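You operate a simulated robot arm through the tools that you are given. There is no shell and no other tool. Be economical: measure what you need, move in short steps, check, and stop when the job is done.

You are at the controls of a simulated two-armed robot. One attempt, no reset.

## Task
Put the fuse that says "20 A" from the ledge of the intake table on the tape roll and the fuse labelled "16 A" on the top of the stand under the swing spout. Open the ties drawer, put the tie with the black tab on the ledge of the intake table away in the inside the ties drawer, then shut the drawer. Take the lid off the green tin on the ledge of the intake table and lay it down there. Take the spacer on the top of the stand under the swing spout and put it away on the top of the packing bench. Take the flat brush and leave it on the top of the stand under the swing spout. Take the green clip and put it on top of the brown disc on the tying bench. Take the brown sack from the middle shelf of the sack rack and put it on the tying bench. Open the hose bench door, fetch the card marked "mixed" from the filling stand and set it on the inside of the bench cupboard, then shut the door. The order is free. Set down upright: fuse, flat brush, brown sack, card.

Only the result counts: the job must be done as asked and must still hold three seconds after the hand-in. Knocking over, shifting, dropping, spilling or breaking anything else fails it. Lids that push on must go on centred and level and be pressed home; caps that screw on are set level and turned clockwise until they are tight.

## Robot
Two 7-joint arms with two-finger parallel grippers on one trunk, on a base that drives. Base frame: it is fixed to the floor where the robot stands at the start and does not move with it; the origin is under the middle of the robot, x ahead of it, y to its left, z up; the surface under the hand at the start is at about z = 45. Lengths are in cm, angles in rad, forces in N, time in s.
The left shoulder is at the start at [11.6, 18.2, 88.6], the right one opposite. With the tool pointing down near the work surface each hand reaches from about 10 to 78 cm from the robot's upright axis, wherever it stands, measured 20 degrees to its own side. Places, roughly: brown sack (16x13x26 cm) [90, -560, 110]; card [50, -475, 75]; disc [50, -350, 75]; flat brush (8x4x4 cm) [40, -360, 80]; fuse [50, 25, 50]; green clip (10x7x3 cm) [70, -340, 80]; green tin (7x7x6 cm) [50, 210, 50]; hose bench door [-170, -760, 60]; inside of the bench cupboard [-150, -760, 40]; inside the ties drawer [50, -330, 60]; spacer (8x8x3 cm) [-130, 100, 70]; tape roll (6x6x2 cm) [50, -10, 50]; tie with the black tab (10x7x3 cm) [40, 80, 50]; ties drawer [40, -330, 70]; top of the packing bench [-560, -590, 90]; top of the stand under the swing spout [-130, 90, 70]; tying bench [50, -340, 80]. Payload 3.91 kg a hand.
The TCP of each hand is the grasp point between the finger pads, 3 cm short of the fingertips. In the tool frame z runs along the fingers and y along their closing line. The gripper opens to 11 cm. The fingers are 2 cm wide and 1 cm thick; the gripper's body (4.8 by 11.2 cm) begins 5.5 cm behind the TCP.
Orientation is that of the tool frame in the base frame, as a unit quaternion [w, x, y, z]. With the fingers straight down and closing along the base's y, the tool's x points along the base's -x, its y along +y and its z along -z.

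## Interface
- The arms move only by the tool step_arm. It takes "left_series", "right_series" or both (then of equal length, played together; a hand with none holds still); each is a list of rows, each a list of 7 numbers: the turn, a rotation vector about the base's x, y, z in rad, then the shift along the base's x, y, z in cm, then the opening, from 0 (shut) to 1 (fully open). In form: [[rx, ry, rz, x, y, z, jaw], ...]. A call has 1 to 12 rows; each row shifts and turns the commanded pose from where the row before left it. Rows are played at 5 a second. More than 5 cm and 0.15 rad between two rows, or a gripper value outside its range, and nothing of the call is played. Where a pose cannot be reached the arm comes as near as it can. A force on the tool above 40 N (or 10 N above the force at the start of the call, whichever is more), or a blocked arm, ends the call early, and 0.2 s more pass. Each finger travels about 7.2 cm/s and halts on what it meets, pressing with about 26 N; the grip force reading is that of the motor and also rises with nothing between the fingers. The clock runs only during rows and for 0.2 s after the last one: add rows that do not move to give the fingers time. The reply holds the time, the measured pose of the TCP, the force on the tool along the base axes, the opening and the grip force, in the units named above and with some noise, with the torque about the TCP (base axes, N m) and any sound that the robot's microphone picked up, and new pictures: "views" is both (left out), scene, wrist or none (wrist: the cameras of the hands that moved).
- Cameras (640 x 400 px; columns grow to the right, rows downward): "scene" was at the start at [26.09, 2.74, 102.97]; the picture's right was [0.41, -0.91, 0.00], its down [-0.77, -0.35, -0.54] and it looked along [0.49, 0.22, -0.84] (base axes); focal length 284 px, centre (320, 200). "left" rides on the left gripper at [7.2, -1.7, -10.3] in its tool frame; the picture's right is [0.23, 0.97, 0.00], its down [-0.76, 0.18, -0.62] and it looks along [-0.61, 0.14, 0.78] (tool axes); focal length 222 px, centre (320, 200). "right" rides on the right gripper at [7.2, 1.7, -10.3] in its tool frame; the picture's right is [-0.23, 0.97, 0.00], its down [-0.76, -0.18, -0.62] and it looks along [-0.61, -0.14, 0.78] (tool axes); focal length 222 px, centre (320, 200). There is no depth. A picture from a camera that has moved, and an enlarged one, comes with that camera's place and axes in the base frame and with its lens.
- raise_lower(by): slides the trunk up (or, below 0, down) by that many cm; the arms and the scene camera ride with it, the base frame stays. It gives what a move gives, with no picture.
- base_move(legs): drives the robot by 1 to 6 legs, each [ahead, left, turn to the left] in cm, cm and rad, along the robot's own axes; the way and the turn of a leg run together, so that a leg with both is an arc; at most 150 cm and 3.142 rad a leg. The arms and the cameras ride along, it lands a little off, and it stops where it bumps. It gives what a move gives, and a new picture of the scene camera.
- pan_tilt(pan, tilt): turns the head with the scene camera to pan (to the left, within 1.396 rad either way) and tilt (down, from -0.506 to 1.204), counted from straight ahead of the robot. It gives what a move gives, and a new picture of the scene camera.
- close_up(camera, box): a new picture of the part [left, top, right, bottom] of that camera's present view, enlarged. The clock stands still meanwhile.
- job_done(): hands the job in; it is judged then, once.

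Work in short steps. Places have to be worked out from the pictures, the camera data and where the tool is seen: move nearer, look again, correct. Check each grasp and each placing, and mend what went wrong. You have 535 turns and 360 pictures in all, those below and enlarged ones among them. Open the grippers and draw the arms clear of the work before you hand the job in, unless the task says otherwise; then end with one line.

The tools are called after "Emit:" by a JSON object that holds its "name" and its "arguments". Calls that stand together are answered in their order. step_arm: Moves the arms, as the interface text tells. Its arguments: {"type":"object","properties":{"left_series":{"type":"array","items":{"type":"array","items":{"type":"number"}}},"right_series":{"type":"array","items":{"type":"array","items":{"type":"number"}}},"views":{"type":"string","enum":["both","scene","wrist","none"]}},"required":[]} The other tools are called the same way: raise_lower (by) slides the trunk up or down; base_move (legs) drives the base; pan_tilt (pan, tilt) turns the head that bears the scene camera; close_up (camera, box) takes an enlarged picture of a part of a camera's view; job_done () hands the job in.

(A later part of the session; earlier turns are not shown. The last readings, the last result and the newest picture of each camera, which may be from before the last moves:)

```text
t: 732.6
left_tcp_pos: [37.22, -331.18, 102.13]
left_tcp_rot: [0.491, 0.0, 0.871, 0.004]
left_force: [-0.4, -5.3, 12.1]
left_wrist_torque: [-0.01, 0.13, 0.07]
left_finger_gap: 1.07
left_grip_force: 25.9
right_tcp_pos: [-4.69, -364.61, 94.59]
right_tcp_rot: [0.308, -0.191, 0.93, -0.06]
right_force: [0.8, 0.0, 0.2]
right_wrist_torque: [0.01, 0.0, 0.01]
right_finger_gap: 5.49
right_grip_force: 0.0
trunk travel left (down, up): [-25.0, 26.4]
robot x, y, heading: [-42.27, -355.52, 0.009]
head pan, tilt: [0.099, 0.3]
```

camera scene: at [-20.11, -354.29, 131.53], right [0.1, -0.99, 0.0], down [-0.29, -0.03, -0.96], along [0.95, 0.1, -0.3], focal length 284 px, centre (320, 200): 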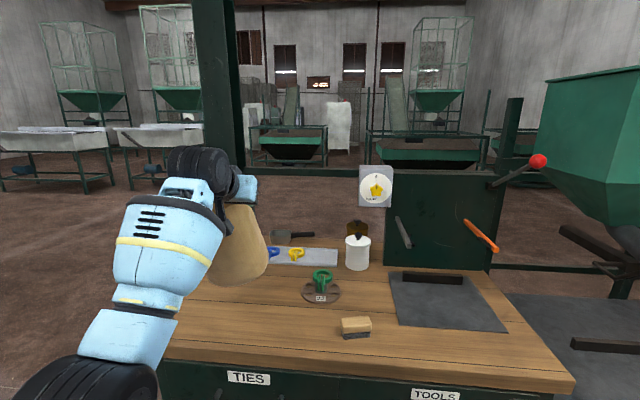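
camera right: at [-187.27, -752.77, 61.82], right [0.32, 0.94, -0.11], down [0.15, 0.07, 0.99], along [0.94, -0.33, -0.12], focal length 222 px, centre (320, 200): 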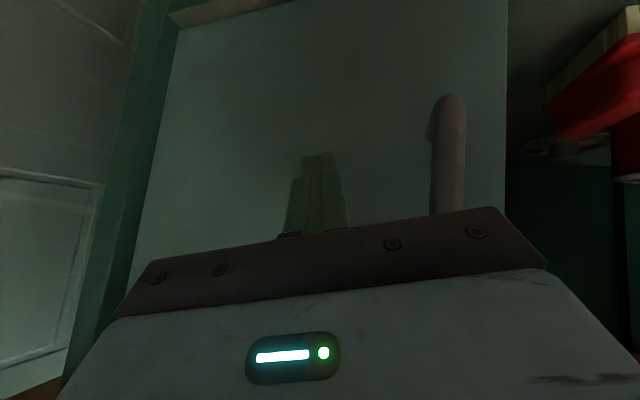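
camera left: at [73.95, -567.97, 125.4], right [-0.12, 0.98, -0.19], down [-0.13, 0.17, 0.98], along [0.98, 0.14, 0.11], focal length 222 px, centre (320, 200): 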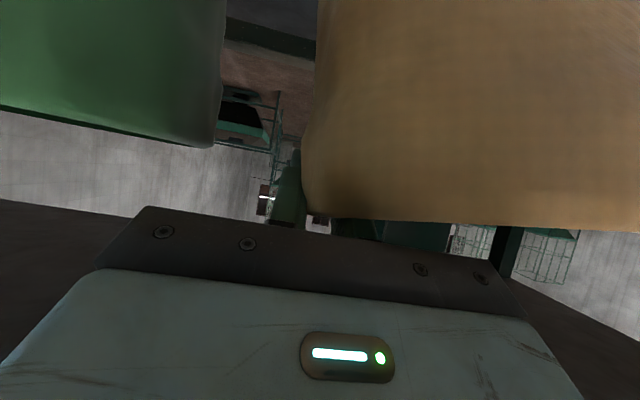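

Contact (12 N). I look at the sack's posture.

Emit:
{"name": "close_up", "arguments": {"camera": "scene", "box": [100, 150, 400, 340]}}

```text
2.11 times, centred on (250, 245) of scene
camera zoom: at [-17.18, -354.37, 120.23], right [0.1, -0.99, 0.0], down [-0.29, -0.03, -0.96], along [0.95, 0.1, -0.29], focal length 597 px, centre (467, 105)
```

zoom: 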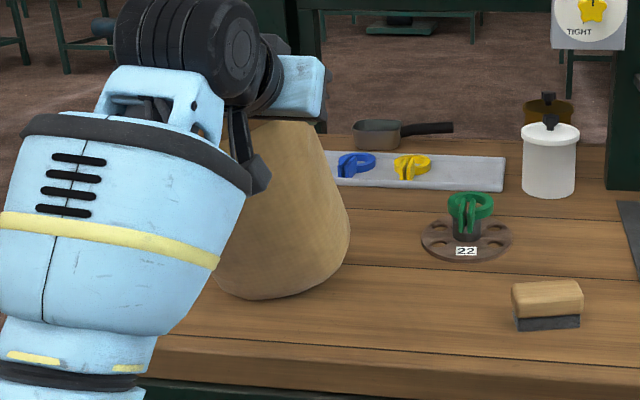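

The sack leans (left-bottom edge down). I raise 2.5, roll the hand +0.26 about x to level it, then lower again.

Emit:
{"name": "step_arm", "arguments": {"left_series": [[0, 0, 0, 0, 0, 1.5, 0], [0, 0, 0, 0, 0, 1.5, 0], [0.09, 0, 0, 0, 0, 0, 0], [0.09, 0, 0, 0, 0, 0, 0], [0.08, 0, 0, 0, 0, 0, 0], [0, 0, 0, 0, 0, 0, 0]], "views": "none"}}

Emit:
{"name": "close_up", "arguments": {"camera": "scene", "box": [100, 150, 400, 340]}}

```text
t: 734.0
left_tcp_pos: [37.19, -330.84, 104.86]
left_tcp_rot: [0.483, 0.064, 0.865, 0.118]
left_force: [1.0, 0.5, -1.4]
left_wrist_torque: [-0.09, 0.01, -0.01]
left_finger_gap: 1.07
left_grip_force: 26.3
right_tcp_pos: [-4.64, -364.62, 94.62]
right_tcp_rot: [0.308, -0.192, 0.93, -0.059]
right_force: [-0.3, -0.2, -0.4]
right_wrist_torque: [0.03, 0.01, 0.01]
right_finger_gap: 5.5
right_grip_force: 0.1
trunk travel left (down, up): [-25.0, 26.4]
robot x, y, heading: [-42.45, -355.16, -0.003]
head pan, tilt: [0.099, 0.3]
```

```text
2.11 times, centred on (250, 245) of scene
camera zoom: at [-17.06, -354.27, 120.19], right [0.1, -0.99, 0.0], down [-0.29, -0.03, -0.96], along [0.95, 0.1, -0.3], focal length 597 px, centre (467, 105)
```

zoom: 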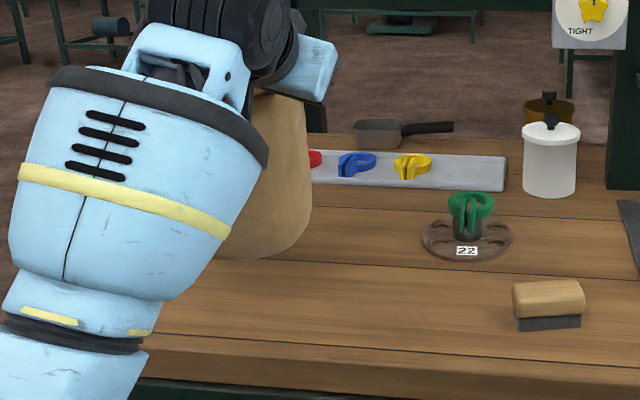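

Now it hangs upright. Lower again to contact.

Emit:
{"name": "raise_lower", "arguments": {"by": -2.5}}

Emit:
{"name": "raise_lower", "arguments": {"by": -0.8}}

Emit:
{"name": "raise_lower", "arguments": {"by": -0.6}}

```text
t: 734.7
left_tcp_pos: [37.24, -330.98, 102.3]
left_tcp_rot: [0.484, 0.064, 0.865, 0.117]
left_force: [0.7, 0.6, -0.5]
left_wrist_torque: [-0.08, 0.05, 0.03]
left_finger_gap: 1.05
left_grip_force: 25.9
right_tcp_pos: [-4.39, -364.33, 91.82]
right_tcp_rot: [0.302, -0.192, 0.932, -0.058]
right_force: [0.8, 0.1, 0.1]
right_wrist_torque: [-0.04, 0.0, 0.02]
right_finger_gap: 5.51
right_grip_force: 0.1
trunk travel left (down, up): [-22.5, 28.9]
robot x, y, heading: [-42.33, -355.26, 0.005]
head pan, tilt: [0.099, 0.3]
```

```text
t: 735.3
left_tcp_pos: [37.22, -331.04, 101.62]
left_tcp_rot: [0.483, 0.063, 0.865, 0.118]
left_force: [0.1, 0.1, 0.1]
left_wrist_torque: [-0.04, 0.03, 0.01]
left_finger_gap: 1.05
left_grip_force: 25.8
right_tcp_pos: [-4.3, -364.33, 91.04]
right_tcp_rot: [0.301, -0.192, 0.932, -0.058]
right_force: [-0.2, -0.7, -0.1]
right_wrist_torque: [-0.03, -0.01, 0.01]
right_finger_gap: 5.49
right_grip_force: 0.0
trunk travel left (down, up): [-21.7, 29.7]
robot x, y, heading: [-42.67, -354.78, 0.006]
head pan, tilt: [0.099, 0.3]
```

```text
t: 735.9
left_tcp_pos: [37.21, -330.9, 100.96]
left_tcp_rot: [0.484, 0.062, 0.865, 0.118]
left_force: [-0.7, -0.5, -1.2]
left_wrist_torque: [-0.07, 0.04, 0.02]
left_finger_gap: 1.02
left_grip_force: 26.0
right_tcp_pos: [-4.26, -364.29, 90.61]
right_tcp_rot: [0.3, -0.193, 0.933, -0.059]
right_force: [0.4, -1.1, -0.1]
right_wrist_torque: [0.01, 0.0, -0.01]
right_finger_gap: 5.49
right_grip_force: 0.1
trunk travel left (down, up): [-21.1, 30.3]
robot x, y, heading: [-42.3, -355.47, 0.006]
head pan, tilt: [0.099, 0.3]
```

Emit:
{"name": "raise_lower", "arguments": {"by": -0.7}}

Emit:
{"name": "raise_lower", "arguments": {"by": -0.6}}

```text
t: 736.4
left_tcp_pos: [37.21, -330.97, 100.27]
left_tcp_rot: [0.483, 0.063, 0.865, 0.118]
left_force: [-0.6, 0.2, -0.9]
left_wrist_torque: [-0.08, 0.05, 0.0]
left_finger_gap: 1.02
left_grip_force: 26.2
right_tcp_pos: [-4.17, -364.31, 89.76]
right_tcp_rot: [0.298, -0.192, 0.933, -0.058]
right_force: [0.3, -0.6, 0.1]
right_wrist_torque: [-0.02, 0.01, 0.04]
right_finger_gap: 5.47
right_grip_force: 0.1
trunk travel left (down, up): [-20.4, 31.0]
robot x, y, heading: [-41.9, -354.86, 0.003]
head pan, tilt: [0.099, 0.3]
```

```text
t: 737.0
left_tcp_pos: [37.01, -331.17, 99.88]
left_tcp_rot: [0.486, 0.063, 0.863, 0.118]
left_force: [-0.1, -1.7, 10.9]
left_wrist_torque: [0.0, 0.04, 0.0]
left_finger_gap: 1.01
left_grip_force: 25.8
right_tcp_pos: [-4.21, -364.26, 89.33]
right_tcp_rot: [0.298, -0.192, 0.933, -0.06]
right_force: [0.3, -0.4, -1.7]
right_wrist_torque: [-0.03, -0.02, -0.01]
right_finger_gap: 5.49
right_grip_force: 0.1
trunk travel left (down, up): [-19.8, 31.6]
robot x, y, heading: [-42.48, -355.41, 0.002]
head pan, tilt: [0.099, 0.3]
```

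Emit:
{"name": "close_up", "arguments": {"camera": "scene", "box": [100, 130, 400, 320]}}

```text
2.11 times, centred on (250, 225) of scene
camera zoom: at [-15.38, -354.32, 114.58], right [0.1, -0.99, 0.0], down [-0.29, -0.03, -0.96], along [0.95, 0.1, -0.29], focal length 597 px, centre (467, 147)
```

zoom: 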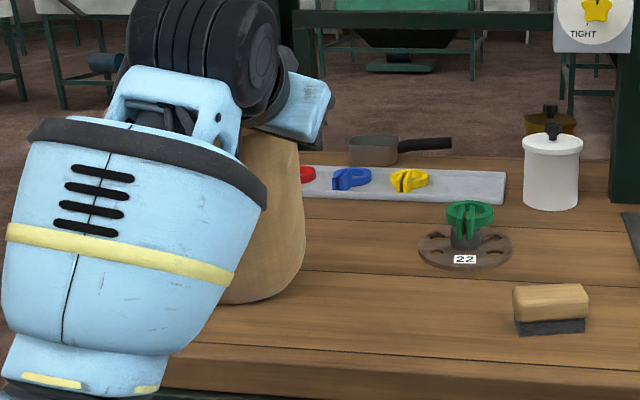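

Nearly upright and resting. Release slowly, then withdraw upward.

Emit:
{"name": "step_arm", "arguments": {"left_series": [[0, 0, 0, 0, 0, 0, 0.12], [0, 0, 0, 0, 0, 0, 0.2], [0, 0, 0, 0, 0, 0, 0.3], [0, 0, 0, 0, 0, 0, 0.3], [0, 0, 0, 0, 0, 1, 0.35], [0, 0, 0, -0.5, 0, 2, 0.35], [0, 0, 0, -1.5, 0, 3, 0.35], [0, 0, 0, -3, -1, 3, 0.35], [0, 0, 0, -4, -2, 1, 0.35], [0, 0, 0, -4, -2, 0, 0.35]], "views": "scene"}}

```text
t: 739.2
left_tcp_pos: [24.29, -336.23, 109.77]
left_tcp_rot: [0.483, 0.063, 0.865, 0.118]
left_force: [-0.2, -0.1, 0.4]
left_wrist_torque: [0.02, 0.01, 0.04]
left_finger_gap: 3.83
left_grip_force: 0.0
right_tcp_pos: [-4.14, -364.25, 89.26]
right_tcp_rot: [0.299, -0.192, 0.933, -0.058]
right_force: [0.0, -1.5, 0.1]
right_wrist_torque: [-0.02, 0.02, 0.03]
right_finger_gap: 5.5
right_grip_force: 0.0
trunk travel left (down, up): [-19.8, 31.6]
robot x, y, heading: [-42.47, -355.28, 0.008]
head pan, tilt: [0.099, 0.3]
camera scene: at [-15.32, -354.29, 114.56], right [0.1, -0.99, 0.0], down [-0.29, -0.03, -0.96], along [0.95, 0.1, -0.3], focal length 284 px, centre (320, 200)
```

scene: 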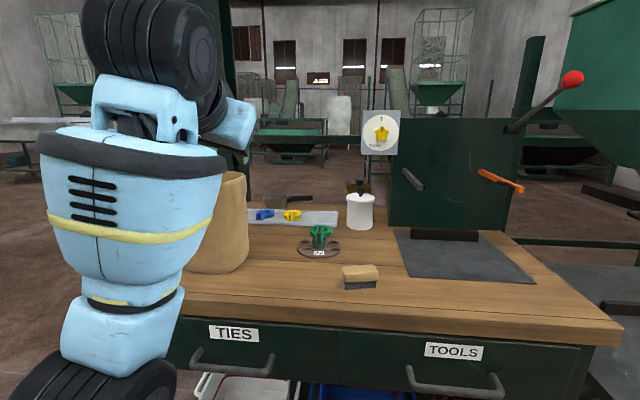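

The sack stands upright on the bench. Next the flat brush at ≈[39,-357]: I straighten the right hand to vertical and drive 30 ahead.

Emit:
{"name": "step_arm", "arguments": {"right_series": [[0.024, 0.122, -0.079, 0, 0, 3, 1], [0.024, 0.122, -0.079, 0, 0, 3, 1], [0.024, 0.122, -0.079, 0, 0, 3, 1], [0.024, 0.122, -0.079, 0, 0, 2, 1], [0.024, 0.122, -0.079, 0, 0, 2, 1], [0, 0, 0, 0, 0, 0, 1]], "left_series": [[0, 0, 0, 0, 0, 2, 0.35], [0, 0, 0, 0, 0, 2, 0.35], [0, 0, 0, -2, 0, 2, 0.35], [0, 0, 0, -3, 0, 0, 0.35], [0, 0, 0, -3, 0, 0, 0.35], [0, 0, 0, 0, 0, 0, 0.35]], "views": "none"}}

Emit:
{"name": "base_move", "arguments": {"legs": [[29, 0, -0.006]]}}

Emit:
{"name": "step_arm", "arguments": {"right_series": [[0, 0, 0, 0, 0, 0, 1]], "views": "wrist"}}

```text
t: 739.5
left_tcp_pos: [24.2, -336.09, 110.63]
left_tcp_rot: [0.483, 0.062, 0.866, 0.118]
left_force: [-0.8, 0.3, 0.2]
left_wrist_torque: [0.0, 0.01, 0.01]
left_finger_gap: 3.85
left_grip_force: 0.0
right_tcp_pos: [-3.86, -364.47, 90.21]
right_tcp_rot: [0.269, -0.173, 0.945, -0.064]
right_force: [0.0, 0.2, 0.9]
right_wrist_torque: [0.02, 0.01, -0.03]
right_finger_gap: 10.36
right_grip_force: 0.1
trunk travel left (down, up): [-19.8, 31.6]
robot x, y, heading: [-42.48, -355.17, 0.008]
head pan, tilt: [0.099, 0.3]
stopped in row 1 (right hand): the force on the tool passed its limit at 146 N (the readings are from after the stop); the commanded pose is now the measured one
```

```text
t: 741.5
left_tcp_pos: [53.88, -336.54, 110.59]
left_tcp_rot: [0.483, 0.065, 0.865, 0.117]
left_force: [-0.4, 1.1, 0.9]
left_wrist_torque: [0.01, 0.03, 0.03]
left_finger_gap: 3.85
left_grip_force: 0.0
right_tcp_pos: [25.39, -364.66, 90.15]
right_tcp_rot: [0.268, -0.169, 0.946, -0.065]
right_force: [1.5, 0.5, -0.7]
right_wrist_torque: [-0.09, -0.04, -0.08]
right_finger_gap: 11.0
right_grip_force: 0.1
trunk travel left (down, up): [-19.8, 31.6]
robot x, y, heading: [-13.13, -355.03, 0.005]
head pan, tilt: [0.099, 0.3]
camera scene: at [14.21, -354.38, 114.53], right [0.1, -1.0, 0.0], down [-0.29, -0.03, -0.96], along [0.95, 0.09, -0.3], focal length 284 px, centre (320, 200)
```

scene: 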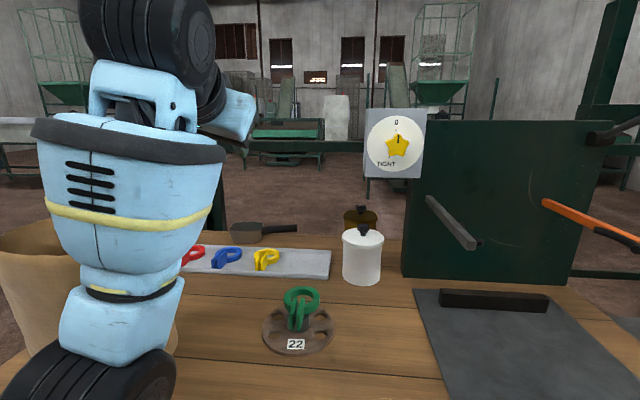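

```text
t: 741.9
left_tcp_pos: [53.74, -336.36, 110.63]
left_tcp_rot: [0.484, 0.065, 0.865, 0.117]
left_force: [0.8, 0.3, -0.3]
left_wrist_torque: [0.03, -0.01, 0.01]
left_finger_gap: 3.85
left_grip_force: 0.0
right_tcp_pos: [25.38, -364.6, 90.15]
right_tcp_rot: [0.268, -0.17, 0.946, -0.065]
right_force: [0.0, 0.4, -0.5]
right_wrist_torque: [0.01, 0.01, 0.04]
right_finger_gap: 10.98
right_grip_force: 0.0
trunk travel left (down, up): [-19.8, 31.6]
robot x, y, heading: [-12.94, -355.22, -0.001]
head pan, tilt: [0.099, 0.3]
camera right: at [13.78, -365.3, 95.06], right [-0.1, 0.99, -0.1], down [0.33, 0.12, 0.94], along [0.94, 0.06, -0.34], focal length 222 px, centre (320, 200)
```

right: 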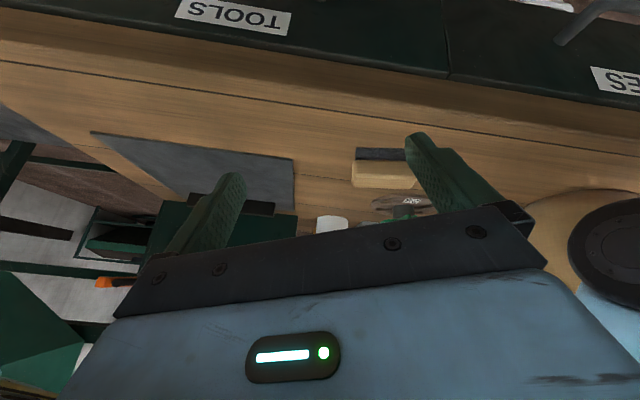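

The left arm is close to the sack; I back 12 first, then retract the left arm and straighten the right hand.

Emit:
{"name": "base_move", "arguments": {"legs": [[-14, 0, 0]]}}

Emit:
{"name": "step_arm", "arguments": {"left_series": [[0, 0, 0, -3, 0, 3, 0.35], [0, 0, 0, -4, 0, 2, 0.35], [0, 0, 0, -4, 0, 2, 0.35], [0, 0, 0, -4, 0, 2, 0.35], [0, 0, 0, -4, 0, 1, 0.35], [0, 0, 0, -4, 0, 0, 0.35], [0, 0, 0, 0, 0, 0, 0.35]], "views": "none"}}

Emit:
{"name": "step_arm", "arguments": {"right_series": [[0.02, 0.11, -0.06, 1, 0, 1, 1], [0.02, 0.11, -0.06, 1, 0, 1, 1], [0.02, 0.11, -0.06, 1, 0, 1, 1], [0.02, 0.11, -0.06, 1, 0, 1, 1], [0.02, 0.1, -0.06, 1, 0, 1, 1], [0, 0, 0, 0, 0, 0, 1]], "views": "none"}}

```text
t: 743.3
left_tcp_pos: [39.75, -336.49, 110.65]
left_tcp_rot: [0.483, 0.065, 0.865, 0.117]
left_force: [-0.6, 0.2, 0.8]
left_wrist_torque: [0.02, -0.05, 0.0]
left_finger_gap: 3.87
left_grip_force: 0.1
right_tcp_pos: [11.51, -364.65, 90.26]
right_tcp_rot: [0.269, -0.171, 0.946, -0.064]
right_force: [1.5, 0.0, -0.2]
right_wrist_torque: [0.0, -0.05, -0.04]
right_finger_gap: 11.0
right_grip_force: 0.1
trunk travel left (down, up): [-19.8, 31.6]
robot x, y, heading: [-27.05, -355.19, 0.001]
head pan, tilt: [0.099, 0.3]
camera scene: at [0.19, -354.35, 114.57], right [0.1, -1.0, 0.0], down [-0.29, -0.03, -0.96], along [0.95, 0.09, -0.29], focal length 284 px, centre (320, 200)
```

scene: 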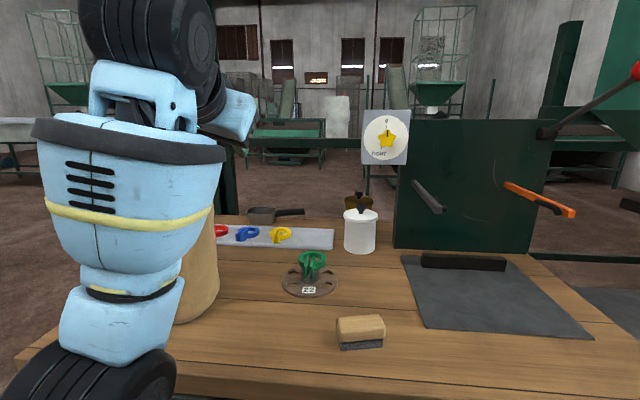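

```text
t: 744.1
left_tcp_pos: [38.36, -331.07, 108.48]
left_tcp_rot: [0.396, 0.044, 0.907, 0.136]
left_force: [-0.7, -0.1, -0.9]
left_wrist_torque: [-0.04, 0.01, -0.02]
left_finger_gap: 3.82
left_grip_force: 0.0
left hand out of reach, approached as far as the arm can: row 2, 3, 4
right_tcp_pos: [11.59, -364.64, 90.09]
right_tcp_rot: [0.269, -0.171, 0.946, -0.064]
right_force: [-1.0, 0.8, -0.3]
right_wrist_torque: [-0.01, 0.02, 0.03]
right_finger_gap: 10.99
right_grip_force: 0.0
trunk travel left (down, up): [-19.8, 31.6]
robot x, y, heading: [-26.75, -355.07, 0.0]
head pan, tilt: [0.099, 0.3]
stopped in row 4 (left hand): the arm was blocked; the commanded pose is now the measured one
```

```text
t: 745.5
left_tcp_pos: [38.3, -331.22, 108.57]
left_tcp_rot: [0.398, 0.044, 0.906, 0.136]
left_force: [0.7, 0.3, 0.2]
left_wrist_torque: [-0.02, 0.0, -0.01]
left_finger_gap: 3.86
left_grip_force: 0.0
right_tcp_pos: [16.43, -364.56, 95.14]
right_tcp_rot: [0.003, -0.027, 1.0, -0.008]
right_force: [0.3, -1.1, 0.7]
right_wrist_torque: [0.0, -0.02, -0.01]
right_finger_gap: 10.98
right_grip_force: 0.0
trunk travel left (down, up): [-19.8, 31.6]
robot x, y, heading: [-26.64, -355.08, 0.001]
head pan, tilt: [0.099, 0.3]
```

Right hand is vertical. I drive 5 ahead and bring it above the brush, then look.

Emit:
{"name": "step_arm", "arguments": {"left_series": [[0, 0, 0, 0, 0, 1.5, 0.35], [0, 0, 0, 0, 0, 1.5, 0.35]], "views": "none"}}

Emit:
{"name": "base_move", "arguments": {"legs": [[6, -3, 0]]}}

Emit:
{"name": "step_arm", "arguments": {"right_series": [[0, 0, 0.05, 3.5, 2, 0, 1], [0, 0, 0, 3.5, 2, 0, 1], [0, 0, 0, 3.5, 2, -1, 1], [0, 0, 0, 3.5, 2, -1, 1], [0, 0, 0, 1.5, 2, -1, 1], [0, 0, 0, 0, 0, 0, 1]], "views": "wrist"}}

```text
t: 746.1
left_tcp_pos: [38.63, -330.28, 110.76]
left_tcp_rot: [0.39, 0.039, 0.909, 0.139]
left_force: [-0.7, 0.0, -0.5]
left_wrist_torque: [-0.01, 0.01, -0.02]
left_finger_gap: 3.84
left_grip_force: 0.0
right_tcp_pos: [16.57, -364.65, 95.15]
right_tcp_rot: [0.003, -0.027, 1.0, -0.008]
right_force: [-0.8, 0.2, -0.8]
right_wrist_torque: [0.0, 0.02, 0.0]
right_finger_gap: 11.01
right_grip_force: 0.0
trunk travel left (down, up): [-19.8, 31.6]
robot x, y, heading: [-26.73, -355.1, -0.003]
head pan, tilt: [0.099, 0.3]
```

```text
t: 747.1
left_tcp_pos: [44.52, -333.19, 110.96]
left_tcp_rot: [0.392, 0.038, 0.909, 0.139]
left_force: [-0.2, 0.6, -0.6]
left_wrist_torque: [0.04, 0.04, -0.01]
left_finger_gap: 3.86
left_grip_force: 0.1
right_tcp_pos: [22.43, -367.51, 95.27]
right_tcp_rot: [0.003, -0.027, 1.0, -0.008]
right_force: [-0.4, -0.1, -0.4]
right_wrist_torque: [0.0, 0.03, -0.01]
right_finger_gap: 11.01
right_grip_force: 0.0
trunk travel left (down, up): [-19.8, 31.6]
robot x, y, heading: [-20.84, -358.23, 0.006]
head pan, tilt: [0.099, 0.3]
camera scene: at [6.31, -357.34, 114.53], right [0.1, -0.99, 0.0], down [-0.29, -0.03, -0.96], along [0.95, 0.1, -0.3], focal length 284 px, centre (320, 200)
```

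scene: 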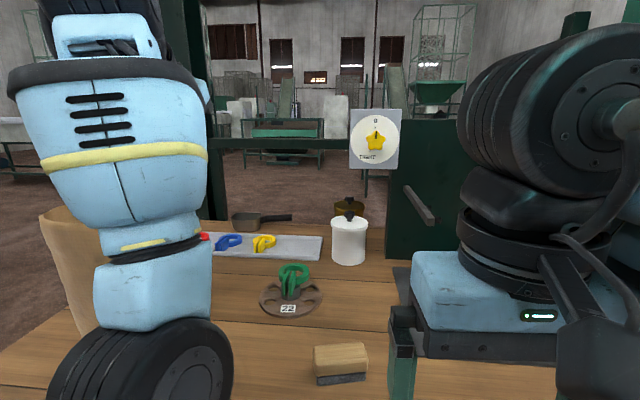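

```text
t: 748.5
left_tcp_pos: [44.57, -333.12, 111.14]
left_tcp_rot: [0.391, 0.036, 0.909, 0.139]
left_force: [-0.6, 0.2, 0.5]
left_wrist_torque: [0.01, 0.03, -0.01]
left_finger_gap: 3.85
left_grip_force: 0.1
right_tcp_pos: [37.88, -357.61, 92.09]
right_tcp_rot: [0.004, -0.053, 0.999, -0.008]
right_force: [0.7, -0.2, 0.4]
right_wrist_torque: [0.02, -0.01, -0.02]
right_finger_gap: 10.97
right_grip_force: 0.1
trunk travel left (down, up): [-19.8, 31.6]
robot x, y, heading: [-20.91, -357.59, 0.0]
head pan, tilt: [0.099, 0.3]
camera right: at [30.6, -356.42, 102.34], right [0.12, 0.99, -0.01], down [0.77, -0.09, 0.63], along [0.63, -0.09, -0.78], focal length 222 px, centre (320, 200)
```

right: 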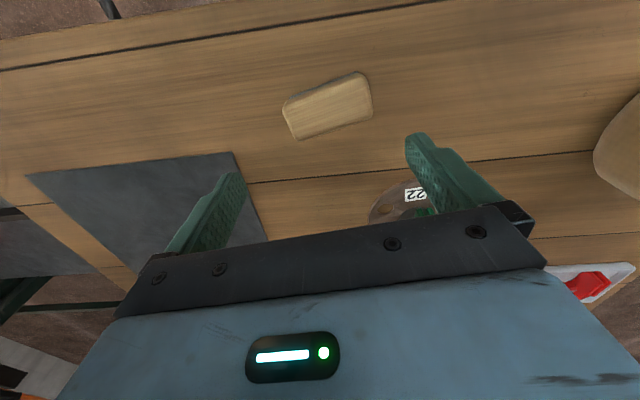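

Brush centre ≈[36.2,-356.8], long axis yaw +0.19. Align and descend to z≈82.3.

Emit:
{"name": "step_arm", "arguments": {"right_series": [[0, 0, 0.09, -1.7, 0.85, -2, 1], [0, 0, 0, 0, 0, -4, 1], [0, 0, 0, 0, 0, -3.0, 1], [0, 0, 0, 0, 0, -0.6, 1], [0, 0, 0, 0, 0, 0, 1]], "views": "wrist"}}

```text
t: 749.9
left_tcp_pos: [44.37, -332.96, 111.06]
left_tcp_rot: [0.391, 0.036, 0.909, 0.14]
left_force: [-0.6, -0.2, 1.1]
left_wrist_torque: [-0.01, 0.02, 0.01]
left_finger_gap: 3.86
left_grip_force: 0.2
right_tcp_pos: [36.12, -356.86, 83.04]
right_tcp_rot: [0.008, -0.097, 0.995, -0.003]
right_force: [-7.8, -4.0, 10.1]
right_wrist_torque: [0.48, 0.41, 0.56]
right_finger_gap: 10.84
right_grip_force: 0.0
trunk travel left (down, up): [-19.8, 31.6]
robot x, y, heading: [-20.84, -358.11, -0.0]
head pan, tilt: [0.099, 0.3]
stopped in row 5 (right hand): the force on the tool passed its limit at 41 N (the readings are from after the stop); the commanded pose is now the measured one
camera right: at [28.66, -356.38, 93.26], right [0.03, 1.0, 0.0], down [0.77, -0.02, 0.64], along [0.64, -0.02, -0.77], focal length 222 px, centre (320, 200)
```

right: 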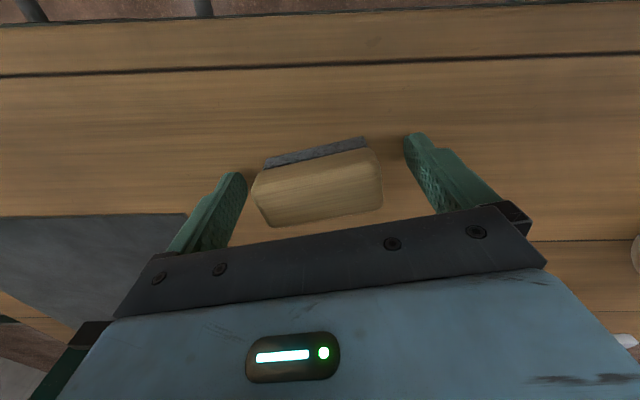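

Tips touched the bench (z≈80). Raise 0.5 and close on the brush, then lift.

Emit:
{"name": "step_arm", "arguments": {"right_series": [[0, 0, 0, 0, -0.3, 0.5, 1], [0, 0, 0, 0, 0, 0, 0.7], [0, 0, 0, 0, 0, 0, 0.4], [0, 0, 0, 0, 0, 0, 0], [0, 0, 0, 0, 0, 0, 0], [0, 0, 0, 0, 0, 3, 0], [0, 0, 0, -2, 0, 4, 0], [0, 0, 0, -3, -1, 4, 0], [0, 0, 0, -4, -2, 2, 0], [0, 0, 0, 0, 0, 0, 0]], "views": "wrist"}}

```text
refused: row 8 steps farther than a row can; nothing moved
```

Emit:
{"name": "step_arm", "arguments": {"right_series": [[0, 0, 0, 0, -0.3, 0.5, 1], [0, 0, 0, 0, 0, 0, 0.7], [0, 0, 0, 0, 0, 0, 0.4], [0, 0, 0, 0, 0, 0, 0], [0, 0, 0, 0, 0, 0, 0], [0, 0, 0, 0, 0, 3, 0], [0, 0, 0, -2, 0, 4, 0], [0, 0, 0, -3, -1, 3, 0], [0, 0, 0, -4, -1, 2, 0], [0, 0, 0, 0, 0, 0, 0]], "views": "wrist"}}

```text
t: 752.0
left_tcp_pos: [44.44, -332.9, 111.08]
left_tcp_rot: [0.392, 0.036, 0.909, 0.139]
left_force: [-0.4, 0.4, 0.1]
left_wrist_torque: [-0.05, 0.06, 0.01]
left_finger_gap: 3.87
left_grip_force: 0.0
right_tcp_pos: [27.15, -358.95, 95.54]
right_tcp_rot: [0.007, -0.097, 0.995, -0.003]
right_force: [0.1, -0.2, -0.9]
right_wrist_torque: [0.01, 0.07, -0.02]
right_finger_gap: 7.16
right_grip_force: 26.0
trunk travel left (down, up): [-19.8, 31.6]
robot x, y, heading: [-20.63, -358.25, -0.003]
head pan, tilt: [0.099, 0.3]
camera right: at [19.71, -358.5, 105.79], right [0.04, 1.0, -0.01], down [0.77, -0.02, 0.64], along [0.64, -0.03, -0.77], focal length 222 px, centre (320, 200)
```

right: 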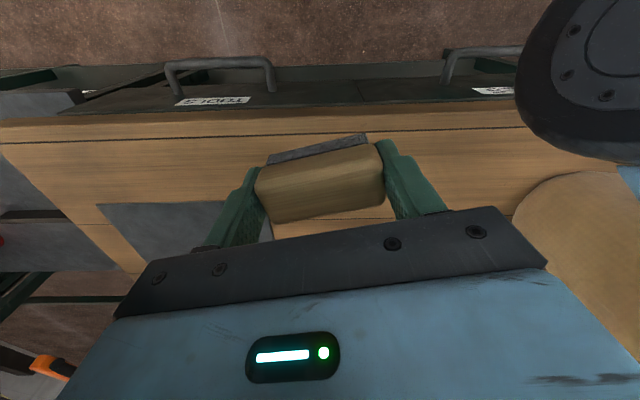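

Brush held. I back off and strafe along the aisle to y≈65.

Emit:
{"name": "base_move", "arguments": {"legs": [[-16, 0, 0.003], [0, 150, 0.01], [0, 150, 0.01], [0, 122, 0.01]]}}

Emit:
{"name": "step_arm", "arguments": {"left_series": [[0, 0.1, 0, -3, 0, 1, 0.35], [0, 0.1, 0, -3, 0, 1, 0.35], [0, 0.1, 0, -3, 0, 1, 0.35], [0, 0.1, 0, -3, 1, 1, 0.35], [0, 0.1, 0, -3, 1, 0, 0.5], [0, 0.1, 0, -3, 1, 0, 0.7], [0, 0.1, 0, -3, 1, 0, 1], [0, 0.1, 0, -3, 1, 0, 1], [-0.1, 0, 0, -2, 0, 0, 1], [-0.1, 0, 0, 0, 0, 0, 1], [0, 0, 0, 0, 0, 0, 1]], "views": "none"}}

```text
t: 789.7
left_tcp_pos: [13.55, 89.76, 111.03]
left_tcp_rot: [0.389, 0.019, 0.909, 0.146]
left_force: [0.6, 0.1, 0.1]
left_wrist_torque: [0.01, 0.0, 0.01]
left_finger_gap: 3.83
left_grip_force: 0.1
right_tcp_pos: [-2.8, 63.11, 95.61]
right_tcp_rot: [0.007, -0.115, 0.993, -0.005]
right_force: [0.1, 0.1, -0.2]
right_wrist_torque: [0.02, 0.0, -0.02]
right_finger_gap: 7.14
right_grip_force: 26.1
trunk travel left (down, up): [-19.8, 31.6]
robot x, y, heading: [-50.82, 62.03, 0.033]
head pan, tilt: [0.099, 0.3]
camera scene: at [-23.73, 63.92, 114.55], right [0.14, -0.99, 0.0], down [-0.29, -0.04, -0.96], along [0.95, 0.13, -0.3], focal length 284 px, centre (320, 200)
```

scene: 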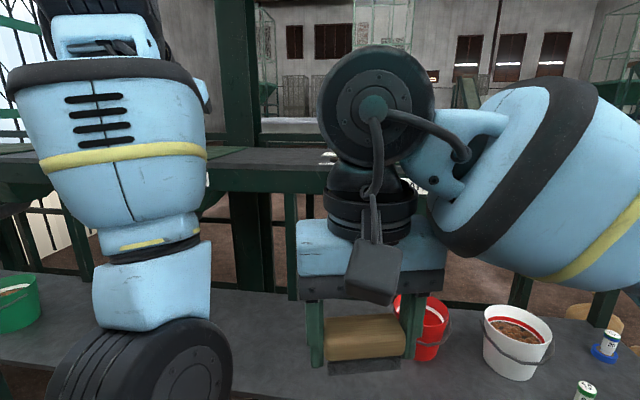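

```text
t: 790.2
left_tcp_pos: [14.31, 95.66, 100.12]
left_tcp_rot: [0.199, 0.01, 0.968, 0.153]
left_force: [-0.5, 0.0, 0.8]
left_wrist_torque: [0.0, 0.03, -0.03]
left_finger_gap: 3.87
left_grip_force: 0.0
left hand out of reach, approached as far as the arm can: row 1, 2
right_tcp_pos: [-2.75, 63.2, 95.47]
right_tcp_rot: [0.007, -0.114, 0.993, -0.004]
right_force: [0.2, 0.8, -0.7]
right_wrist_torque: [0.01, -0.01, -0.01]
right_finger_gap: 7.16
right_grip_force: 26.1
trunk travel left (down, up): [-19.8, 31.6]
robot x, y, heading: [-51.1, 62.15, 0.038]
head pan, tilt: [0.099, 0.3]
stopped in row 2 (left hand): the arm was blocked; the commanded pose is now the measured one
```

The left arm is awkward; I first make it vertical in place, then pull it in.

Emit:
{"name": "step_arm", "arguments": {"left_series": [[-0.05, 0.1, 0, 0, 1, 1, 0.5], [-0.05, 0.1, 0, 0, 1, 1, 0.7], [-0.05, 0.1, 0, 0, 1, 1, 1], [-0.05, 0.1, 0, 0, 1, 1, 1], [-0.1, 0, 0, -1, 1, 1, 1], [0, 0, 0, -3, 1, 1, 1], [0, 0, 0, -3, 1, 0, 1], [0, 0, 0, -3, 1, 0, 1], [0, 0, 0, -3, 0, 0, 1], [0, 0, 0, -3, 0, 0, 1], [0, 0, 0, -3, 0, 0, 1]], "views": "none"}}

```text
t: 792.8
left_tcp_pos: [-5.99, 107.2, 105.82]
left_tcp_rot: [0.012, -0.014, 1.0, -0.022]
left_force: [0.0, 0.0, 0.0]
left_wrist_torque: [0.04, 0.02, 0.02]
left_finger_gap: 10.99
left_grip_force: 0.1
left hand out of reach, approached as far as the arm can: row 11
right_tcp_pos: [-2.75, 63.16, 95.63]
right_tcp_rot: [0.008, -0.114, 0.993, -0.004]
right_force: [0.2, -0.2, -0.5]
right_wrist_torque: [-0.01, 0.01, 0.03]
right_finger_gap: 7.15
right_grip_force: 26.5
trunk travel left (down, up): [-19.8, 31.6]
robot x, y, heading: [-50.78, 61.92, 0.037]
head pan, tilt: [0.099, 0.3]
stopped in row 11 (left hand): the arm was blocked; the commanded pose is now the measured one
```

Now the left arm is tucked. I move ahead 10, left 9, and turn right by π to face the stand.

Emit:
{"name": "base_move", "arguments": {"legs": [[10, 9, -0.037], [0, 0, -1.57], [0, 0, -1.57]]}}

Emit:
{"name": "pan_tilt", "arguments": {"pan": -0.1, "tilt": 0.65}}

```text
t: 801.9
left_tcp_pos: [-86.23, 27.0, 105.93]
left_tcp_rot: [-0.023, 1.0, 0.005, -0.012]
left_force: [0.3, 0.3, 0.3]
left_wrist_torque: [0.01, 0.02, -0.02]
left_finger_gap: 11.02
left_grip_force: 0.0
right_tcp_pos: [-88.83, 71.06, 95.47]
right_tcp_rot: [-0.003, 0.994, 0.107, -0.008]
right_force: [0.4, -0.1, -0.6]
right_wrist_torque: [0.01, -0.02, -0.02]
right_finger_gap: 7.18
right_grip_force: 26.1
trunk travel left (down, up): [-19.8, 31.6]
robot x, y, heading: [-40.66, 70.99, -3.122]
head pan, tilt: [0.099, 0.3]
camera scene: at [-67.7, 69.65, 114.55], right [-0.12, 0.99, 0.0], down [0.29, 0.04, -0.96], along [-0.95, -0.12, -0.3], focal length 284 px, centre (320, 200)
```

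scene: 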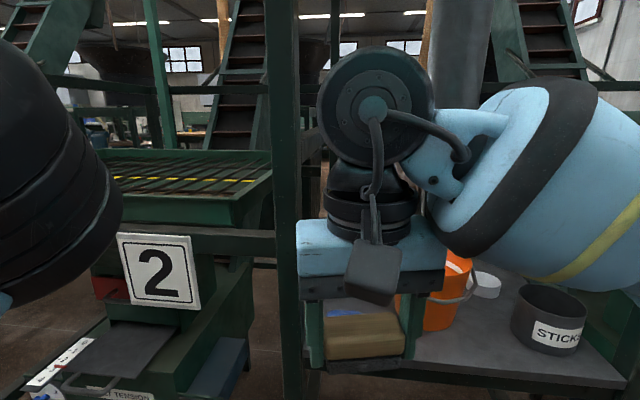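

```text
t: 802.7
left_tcp_pos: [-86.33, 27.07, 105.93]
left_tcp_rot: [-0.022, 1.0, 0.006, -0.013]
left_force: [-0.9, -0.3, -0.3]
left_wrist_torque: [-0.04, 0.03, 0.02]
left_finger_gap: 11.01
left_grip_force: 0.1
right_tcp_pos: [-88.83, 70.98, 95.54]
right_tcp_rot: [-0.003, 0.994, 0.106, -0.008]
right_force: [-0.3, -0.1, -1.4]
right_wrist_torque: [0.05, 0.0, 0.02]
right_finger_gap: 7.14
right_grip_force: 25.9
trunk travel left (down, up): [-19.8, 31.6]
robot x, y, heading: [-40.92, 71.29, -3.121]
head pan, tilt: [-0.099, 0.649]
camera scene: at [-67.09, 71.44, 111.38], right [0.08, 1.0, 0.0], down [0.6, -0.05, -0.8], along [-0.79, 0.06, -0.6], focal length 284 px, centre (320, 200)
```

scene: 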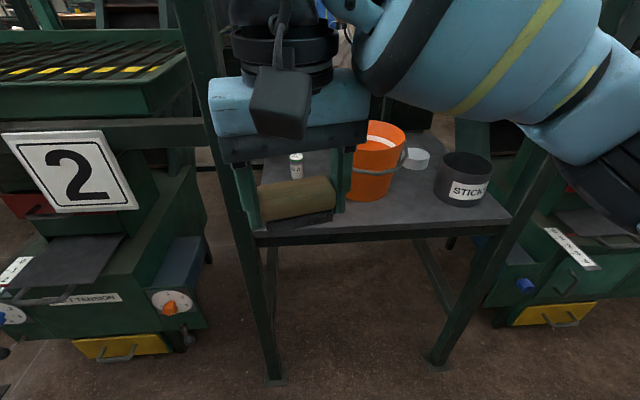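

Everything on the stand is as I left it. I drive ahead 27 and then extend the right hand over the left-rear area.

Emit:
{"name": "base_move", "arguments": {"legs": [[27, 0, 0]]}}

Emit:
{"name": "step_arm", "arguments": {"right_series": [[0, 0, 0, -4, -0.3, 0, 0], [0, 0, 0, -4, -0.3, 0, 0], [0, 0, 0, -4, -0.3, -1, 0], [0, 0, 0, -4, -0.3, -1, 0], [0, 0, 0, -2, 0, -1, 0], [0, 0, 0, 0, 0, 0, 0]], "views": "wrist"}}

```text
t: 804.7
left_tcp_pos: [-114.19, 26.43, 105.91]
left_tcp_rot: [-0.022, 1.0, 0.005, -0.012]
left_force: [0.0, -0.4, -0.2]
left_wrist_torque: [0.01, -0.01, -0.02]
left_finger_gap: 11.01
left_grip_force: 0.2
right_tcp_pos: [-116.56, 70.54, 95.59]
right_tcp_rot: [-0.004, 0.994, 0.107, -0.008]
right_force: [-0.9, 0.8, -1.9]
right_wrist_torque: [0.03, 0.0, 0.0]
right_finger_gap: 7.15
right_grip_force: 25.7
trunk travel left (down, up): [-19.8, 31.6]
robot x, y, heading: [-68.68, 70.78, -3.122]
head pan, tilt: [-0.099, 0.649]
camera scene: at [-94.85, 70.89, 111.36], right [0.08, 1.0, 0.0], down [0.6, -0.05, -0.8], along [-0.79, 0.06, -0.6], focal length 284 px, centre (320, 200)
```

scene: 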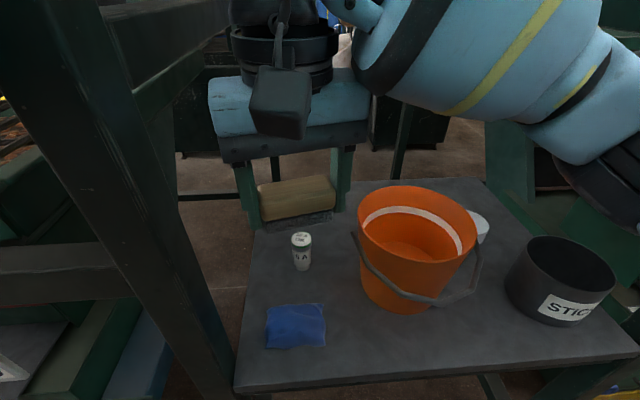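

```text
t: 806.1
left_tcp_pos: [-114.02, 26.52, 105.91]
left_tcp_rot: [-0.023, 1.0, 0.006, -0.013]
left_force: [0.2, 0.3, 0.2]
left_wrist_torque: [-0.02, 0.04, 0.01]
left_finger_gap: 11.0
left_grip_force: 0.1
right_tcp_pos: [-134.31, 69.39, 92.56]
right_tcp_rot: [-0.004, 0.994, 0.107, -0.008]
right_force: [0.4, 1.0, -1.2]
right_wrist_torque: [-0.01, 0.01, 0.0]
right_finger_gap: 7.17
right_grip_force: 25.3
trunk travel left (down, up): [-19.8, 31.6]
robot x, y, heading: [-68.59, 70.67, -3.127]
head pan, tilt: [-0.099, 0.649]
camera right: at [-126.65, 69.21, 102.68], right [-0.02, -1.0, -0.01], down [-0.77, 0.01, 0.64], along [-0.64, 0.01, -0.77], focal length 222 px, centre (320, 200)
```

right: 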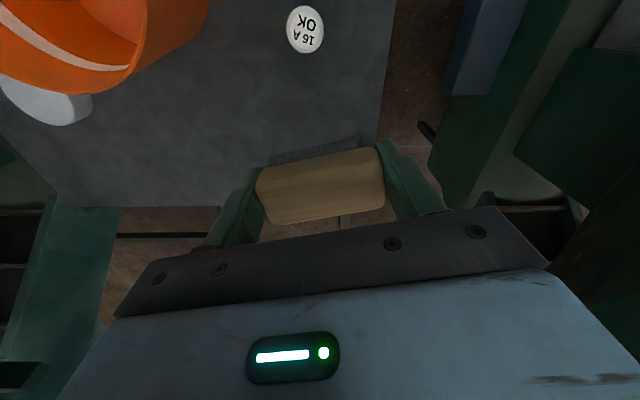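

Clear spot confirmed. Lower the brush to the stand top (contact expected near z 75.6).

Emit:
{"name": "step_arm", "arguments": {"right_series": [[0, 0, 0, 0, 0, -4, 0], [0, 0, 0, 0, 0, -4, 0], [0, 0, 0, 0, 0, -4, 0], [0, 0, 0, 0, 0, -3.5, 0], [0, 0, 0, 0, 0, -0.5, 0], [0, 0, 0, 0, 0, 0, 0]], "views": "none"}}

Emit:
{"name": "step_arm", "arguments": {"right_series": [[0, 0, 0, 0, 0, -0.3, 0], [0, 0, 0, 0, 0, -0.3, 0], [0, 0, 0, 0, 0, -0.3, 0], [0, 0, 0, 0, 0, 0, 0]], "views": "none"}}

```text
t: 807.5
left_tcp_pos: [-114.2, 26.43, 105.98]
left_tcp_rot: [-0.023, 1.0, 0.006, -0.012]
left_force: [0.2, 0.2, -0.4]
left_wrist_torque: [-0.01, -0.01, -0.01]
left_finger_gap: 11.01
left_grip_force: 0.1
right_tcp_pos: [-134.51, 69.31, 76.67]
right_tcp_rot: [-0.004, 0.994, 0.106, -0.009]
right_force: [-0.1, -0.8, -1.0]
right_wrist_torque: [0.01, 0.01, 0.05]
right_finger_gap: 7.18
right_grip_force: 25.7
trunk travel left (down, up): [-19.8, 31.6]
robot x, y, heading: [-68.79, 70.53, -3.123]
head pan, tilt: [-0.099, 0.649]
```

```text
t: 808.5
left_tcp_pos: [-114.07, 26.45, 105.9]
left_tcp_rot: [-0.022, 1.0, 0.005, -0.013]
left_force: [0.3, 0.0, -0.7]
left_wrist_torque: [-0.01, 0.0, 0.0]
left_finger_gap: 11.01
left_grip_force: 0.0
right_tcp_pos: [-134.51, 69.3, 75.68]
right_tcp_rot: [-0.002, 0.994, 0.107, -0.009]
right_force: [0.2, -0.2, -0.4]
right_wrist_torque: [0.02, 0.03, 0.01]
right_finger_gap: 7.14
right_grip_force: 26.2
trunk travel left (down, up): [-19.8, 31.6]
robot x, y, heading: [-68.29, 70.74, -3.122]
head pan, tilt: [-0.099, 0.649]
```

Emit:
{"name": "step_arm", "arguments": {"right_series": [[0, 0, 0, 0, 0, -0.25, 0], [0, 0, 0, 0, 0, -0.25, 0], [0, 0, 0, 0, 0, -0.2, 0], [0, 0, 0, 0, 0, 0, 0]], "views": "none"}}

```text
t: 809.5
left_tcp_pos: [-113.92, 26.41, 105.91]
left_tcp_rot: [-0.023, 1.0, 0.006, -0.013]
left_force: [0.3, -0.1, 0.0]
left_wrist_torque: [-0.03, -0.02, 0.0]
left_finger_gap: 10.99
left_grip_force: 0.0
right_tcp_pos: [-134.42, 69.43, 75.27]
right_tcp_rot: [-0.003, 0.994, 0.106, -0.011]
right_force: [-5.4, -0.5, 21.9]
right_wrist_torque: [-0.21, -0.01, 0.0]
right_finger_gap: 7.16
right_grip_force: 26.1
trunk travel left (down, up): [-19.8, 31.6]
robot x, y, heading: [-68.5, 70.65, -3.122]
head pan, tilt: [-0.099, 0.649]
```

Contact. Ease 0.2, release and rise.

Emit:
{"name": "step_arm", "arguments": {"right_series": [[0, 0, 0, 0, 0, 0.2, 0], [0, 0, 0, 0, 0, 0, 0.72], [0, 0, 0, 0, 0, 0, 0.8], [0, 0, 0, 0, 0, 0, 0.8], [0, 0, 0, 0, 0, 3, 0.8], [0, 0, 0, 0, 0, 4, 0.8], [0, 0, 0, 0, 0, 4.5, 0.8], [0, 0, 0, 0, 0, 4.5, 0.8], [0, 0, 0, 0, 0, 3, 0.8], [0, 0, 0, 4, 0, 0, 0.8]], "views": "wrist"}}

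```text
t: 811.7
left_tcp_pos: [-114.06, 26.57, 105.95]
left_tcp_rot: [-0.023, 1.0, 0.005, -0.012]
left_force: [-0.4, -0.6, 0.5]
left_wrist_torque: [-0.04, -0.01, 0.0]
left_finger_gap: 11.0
left_grip_force: 0.0
right_tcp_pos: [-130.41, 69.16, 94.06]
right_tcp_rot: [-0.004, 0.994, 0.106, -0.008]
right_force: [0.5, 0.2, 0.4]
right_wrist_torque: [-0.01, 0.02, -0.03]
right_finger_gap: 8.79
right_grip_force: 0.1
trunk travel left (down, up): [-19.8, 31.6]
robot x, y, heading: [-68.4, 70.63, -3.119]
head pan, tilt: [-0.099, 0.649]
camera right: at [-122.74, 69.04, 104.28], right [-0.02, -1.0, -0.01], down [-0.77, 0.01, 0.64], along [-0.64, 0.01, -0.77], focal length 222 px, centre (320, 200)
```

right: 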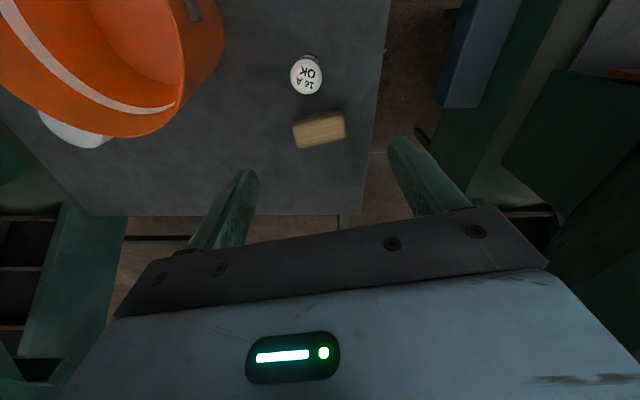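

Brush and fuse stand well. For the spacer I use the left hand: retract the right arm, back 15 and shift 40 to +y.

Emit:
{"name": "step_arm", "arguments": {"right_series": [[0, 0, 0, 4.8, 0, 0, 0.5], [0, 0, 0, 4.8, 0, 0, 0.5], [0, 0, 0, 4.8, 0, 0, 0.5], [0, 0, 0, 4.8, 0, 0, 0.5], [0, 0, 0, 4.8, 0, 0, 0.5], [0, 0, 0, 3, 0, 0, 0.5], [0, 0, 0, 0, 0, 0, 0.5]], "views": "none"}}

Emit:
{"name": "base_move", "arguments": {"legs": [[-15, 0, 0], [0, -41, -0.02]]}}

Emit:
{"name": "step_arm", "arguments": {"left_series": [[0, 0, 0, 0, 4.5, 0, 1], [0, 0, 0, 0, 4.5, 0, 1], [0, 0, 0, 0, 4.5, 0, 1], [0, 0, 0, -1, 4.5, 0, 1], [0, 0, 0, -1, 4.5, 0, 1], [0, 0, 0, -1, 4.5, 0, 1], [0, 0, 0, -1, 4.5, 0, 1], [0, 0, 0, -1, 4, 0, 1], [0, 0, 0, 0, 0, 0, 1]], "views": "none"}}

```text
t: 813.3
left_tcp_pos: [-114.08, 26.37, 105.9]
left_tcp_rot: [-0.023, 1.0, 0.007, -0.012]
left_force: [0.1, 0.4, 0.5]
left_wrist_torque: [0.03, -0.01, 0.03]
left_finger_gap: 11.01
left_grip_force: 0.0
right_tcp_pos: [-103.23, 69.23, 94.19]
right_tcp_rot: [-0.003, 0.994, 0.106, -0.007]
right_force: [0.0, -0.1, 0.6]
right_wrist_torque: [-0.01, 0.01, -0.01]
right_finger_gap: 5.51
right_grip_force: 0.0
trunk travel left (down, up): [-19.8, 31.6]
robot x, y, heading: [-68.56, 70.86, -3.121]
head pan, tilt: [-0.099, 0.649]
```

```text
t: 818.4
left_tcp_pos: [-100.36, 68.81, 105.95]
left_tcp_rot: [-0.023, 1.0, -0.006, -0.012]
left_force: [1.1, 0.0, 1.0]
left_wrist_torque: [0.01, -0.03, 0.01]
left_finger_gap: 10.97
left_grip_force: 0.1
right_tcp_pos: [-88.38, 111.29, 94.28]
right_tcp_rot: [-0.004, 0.995, 0.096, -0.008]
right_force: [-0.7, -0.3, 0.0]
right_wrist_torque: [0.0, -0.01, 0.04]
right_finger_gap: 5.5
right_grip_force: 0.1
trunk travel left (down, up): [-19.8, 31.6]
robot x, y, heading: [-53.98, 112.19, 3.145]
head pan, tilt: [-0.099, 0.649]
camera scene: at [-80.0, 112.72, 111.37], right [0.1, 0.99, 0.0], down [0.6, -0.06, -0.8], along [-0.79, 0.08, -0.6], focal length 284 px, centre (320, 200)
```

scene: 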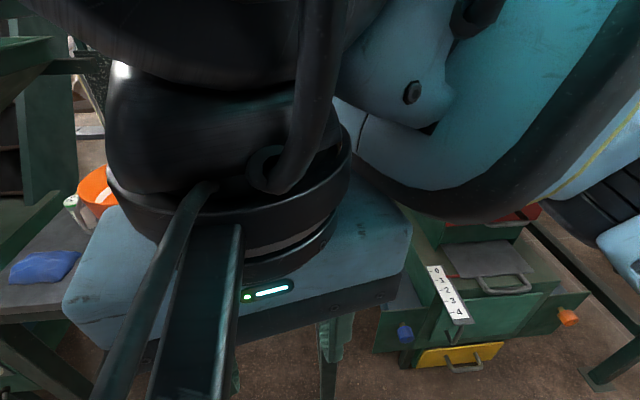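

```text
t: 820.6
left_tcp_pos: [-113.07, 81.47, 108.55]
left_tcp_rot: [-0.05, 0.998, 0.027, -0.007]
left_force: [0.4, 0.7, -0.8]
left_wrist_torque: [0.0, -0.01, -0.01]
left_finger_gap: 11.0
left_grip_force: 0.1
left hand out of reach, approached as far as the arm can: row 1, 2, 3, 4, 5, 6, 7, 8
right_tcp_pos: [-88.48, 111.22, 94.19]
right_tcp_rot: [-0.005, 0.995, 0.095, -0.007]
right_force: [0.0, 0.7, -0.3]
right_wrist_torque: [-0.01, 0.0, -0.03]
right_finger_gap: 5.5
right_grip_force: 0.0
trunk travel left (down, up): [-19.8, 31.6]
robot x, y, heading: [-54.0, 111.42, 3.142]
head pan, tilt: [-0.099, 0.649]
stopped in row 9 (left hand): the arm was blocked; the commanded pose is now the measured one
```

The left arm can't come inward enough; I'll use the right hand with the robot angled toward the spacer. Retract the left hand, move 40 to -y and turn right 0.45.

Emit:
{"name": "step_arm", "arguments": {"left_series": [[0, 0, 0, 4, -2, 0, 1], [0, 0, 0, 4, -2, 0, 1], [0, 0, 0, 4, -2, 0, 1], [0, 0, 0, 4, -2, 0, 1], [0, 0, 0, 0, 0, 0, 1]], "views": "none"}}

Emit:
{"name": "base_move", "arguments": {"legs": [[4, 40, 0], [0, 0, -0.45]]}}

```text
t: 822.0
left_tcp_pos: [-96.76, 69.35, 107.17]
left_tcp_rot: [-0.077, 0.995, 0.057, -0.01]
left_force: [0.5, -0.1, 0.0]
left_wrist_torque: [0.03, 0.0, -0.01]
left_finger_gap: 11.01
left_grip_force: 0.2
left hand out of reach, approached as far as the arm can: row 2, 3
right_tcp_pos: [-88.52, 111.2, 94.15]
right_tcp_rot: [-0.004, 0.995, 0.095, -0.007]
right_force: [-0.2, 0.2, 1.3]
right_wrist_torque: [0.0, 0.03, 0.01]
right_finger_gap: 5.49
right_grip_force: 0.1
trunk travel left (down, up): [-19.8, 31.6]
robot x, y, heading: [-53.58, 112.01, 3.14]
head pan, tilt: [-0.099, 0.649]
stopped in row 5 (left hand): the arm was blocked; the commanded pose is now the measured one
```

```text
t: 827.1
left_tcp_pos: [-112.33, 45.77, 107.12]
left_tcp_rot: [-0.092, 0.991, -0.101, -0.001]
left_force: [0.0, -0.4, 0.8]
left_wrist_torque: [0.09, 0.08, -0.01]
left_finger_gap: 11.0
left_grip_force: 0.0
right_tcp_pos: [-90.7, 83.49, 94.3]
right_tcp_rot: [-0.005, 0.996, -0.083, -0.007]
right_force: [0.5, 0.1, 0.4]
right_wrist_torque: [-0.02, -0.01, -0.01]
right_finger_gap: 5.48
right_grip_force: 0.0
trunk travel left (down, up): [-19.8, 31.6]
robot x, y, heading: [-57.78, 72.34, 2.785]
head pan, tilt: [-0.099, 0.649]
stopped in leg 2: the robot was blocked; the commanded pose is now the measured one
camera scene: at [-81.76, 82.54, 111.43], right [0.51, 0.86, 0.0], down [0.51, -0.31, -0.8], along [-0.69, 0.41, -0.6], focal length 284 px, centre (320, 200)
```

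scene: 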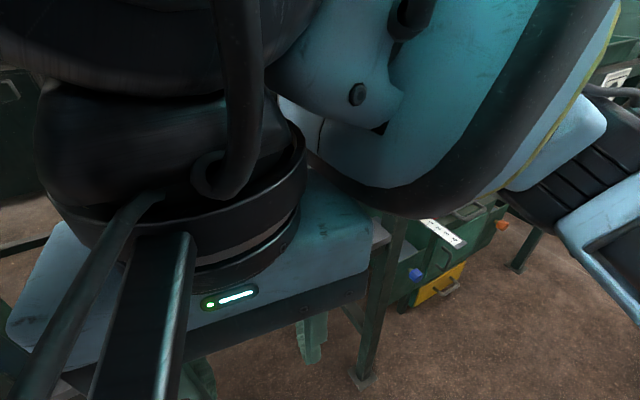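

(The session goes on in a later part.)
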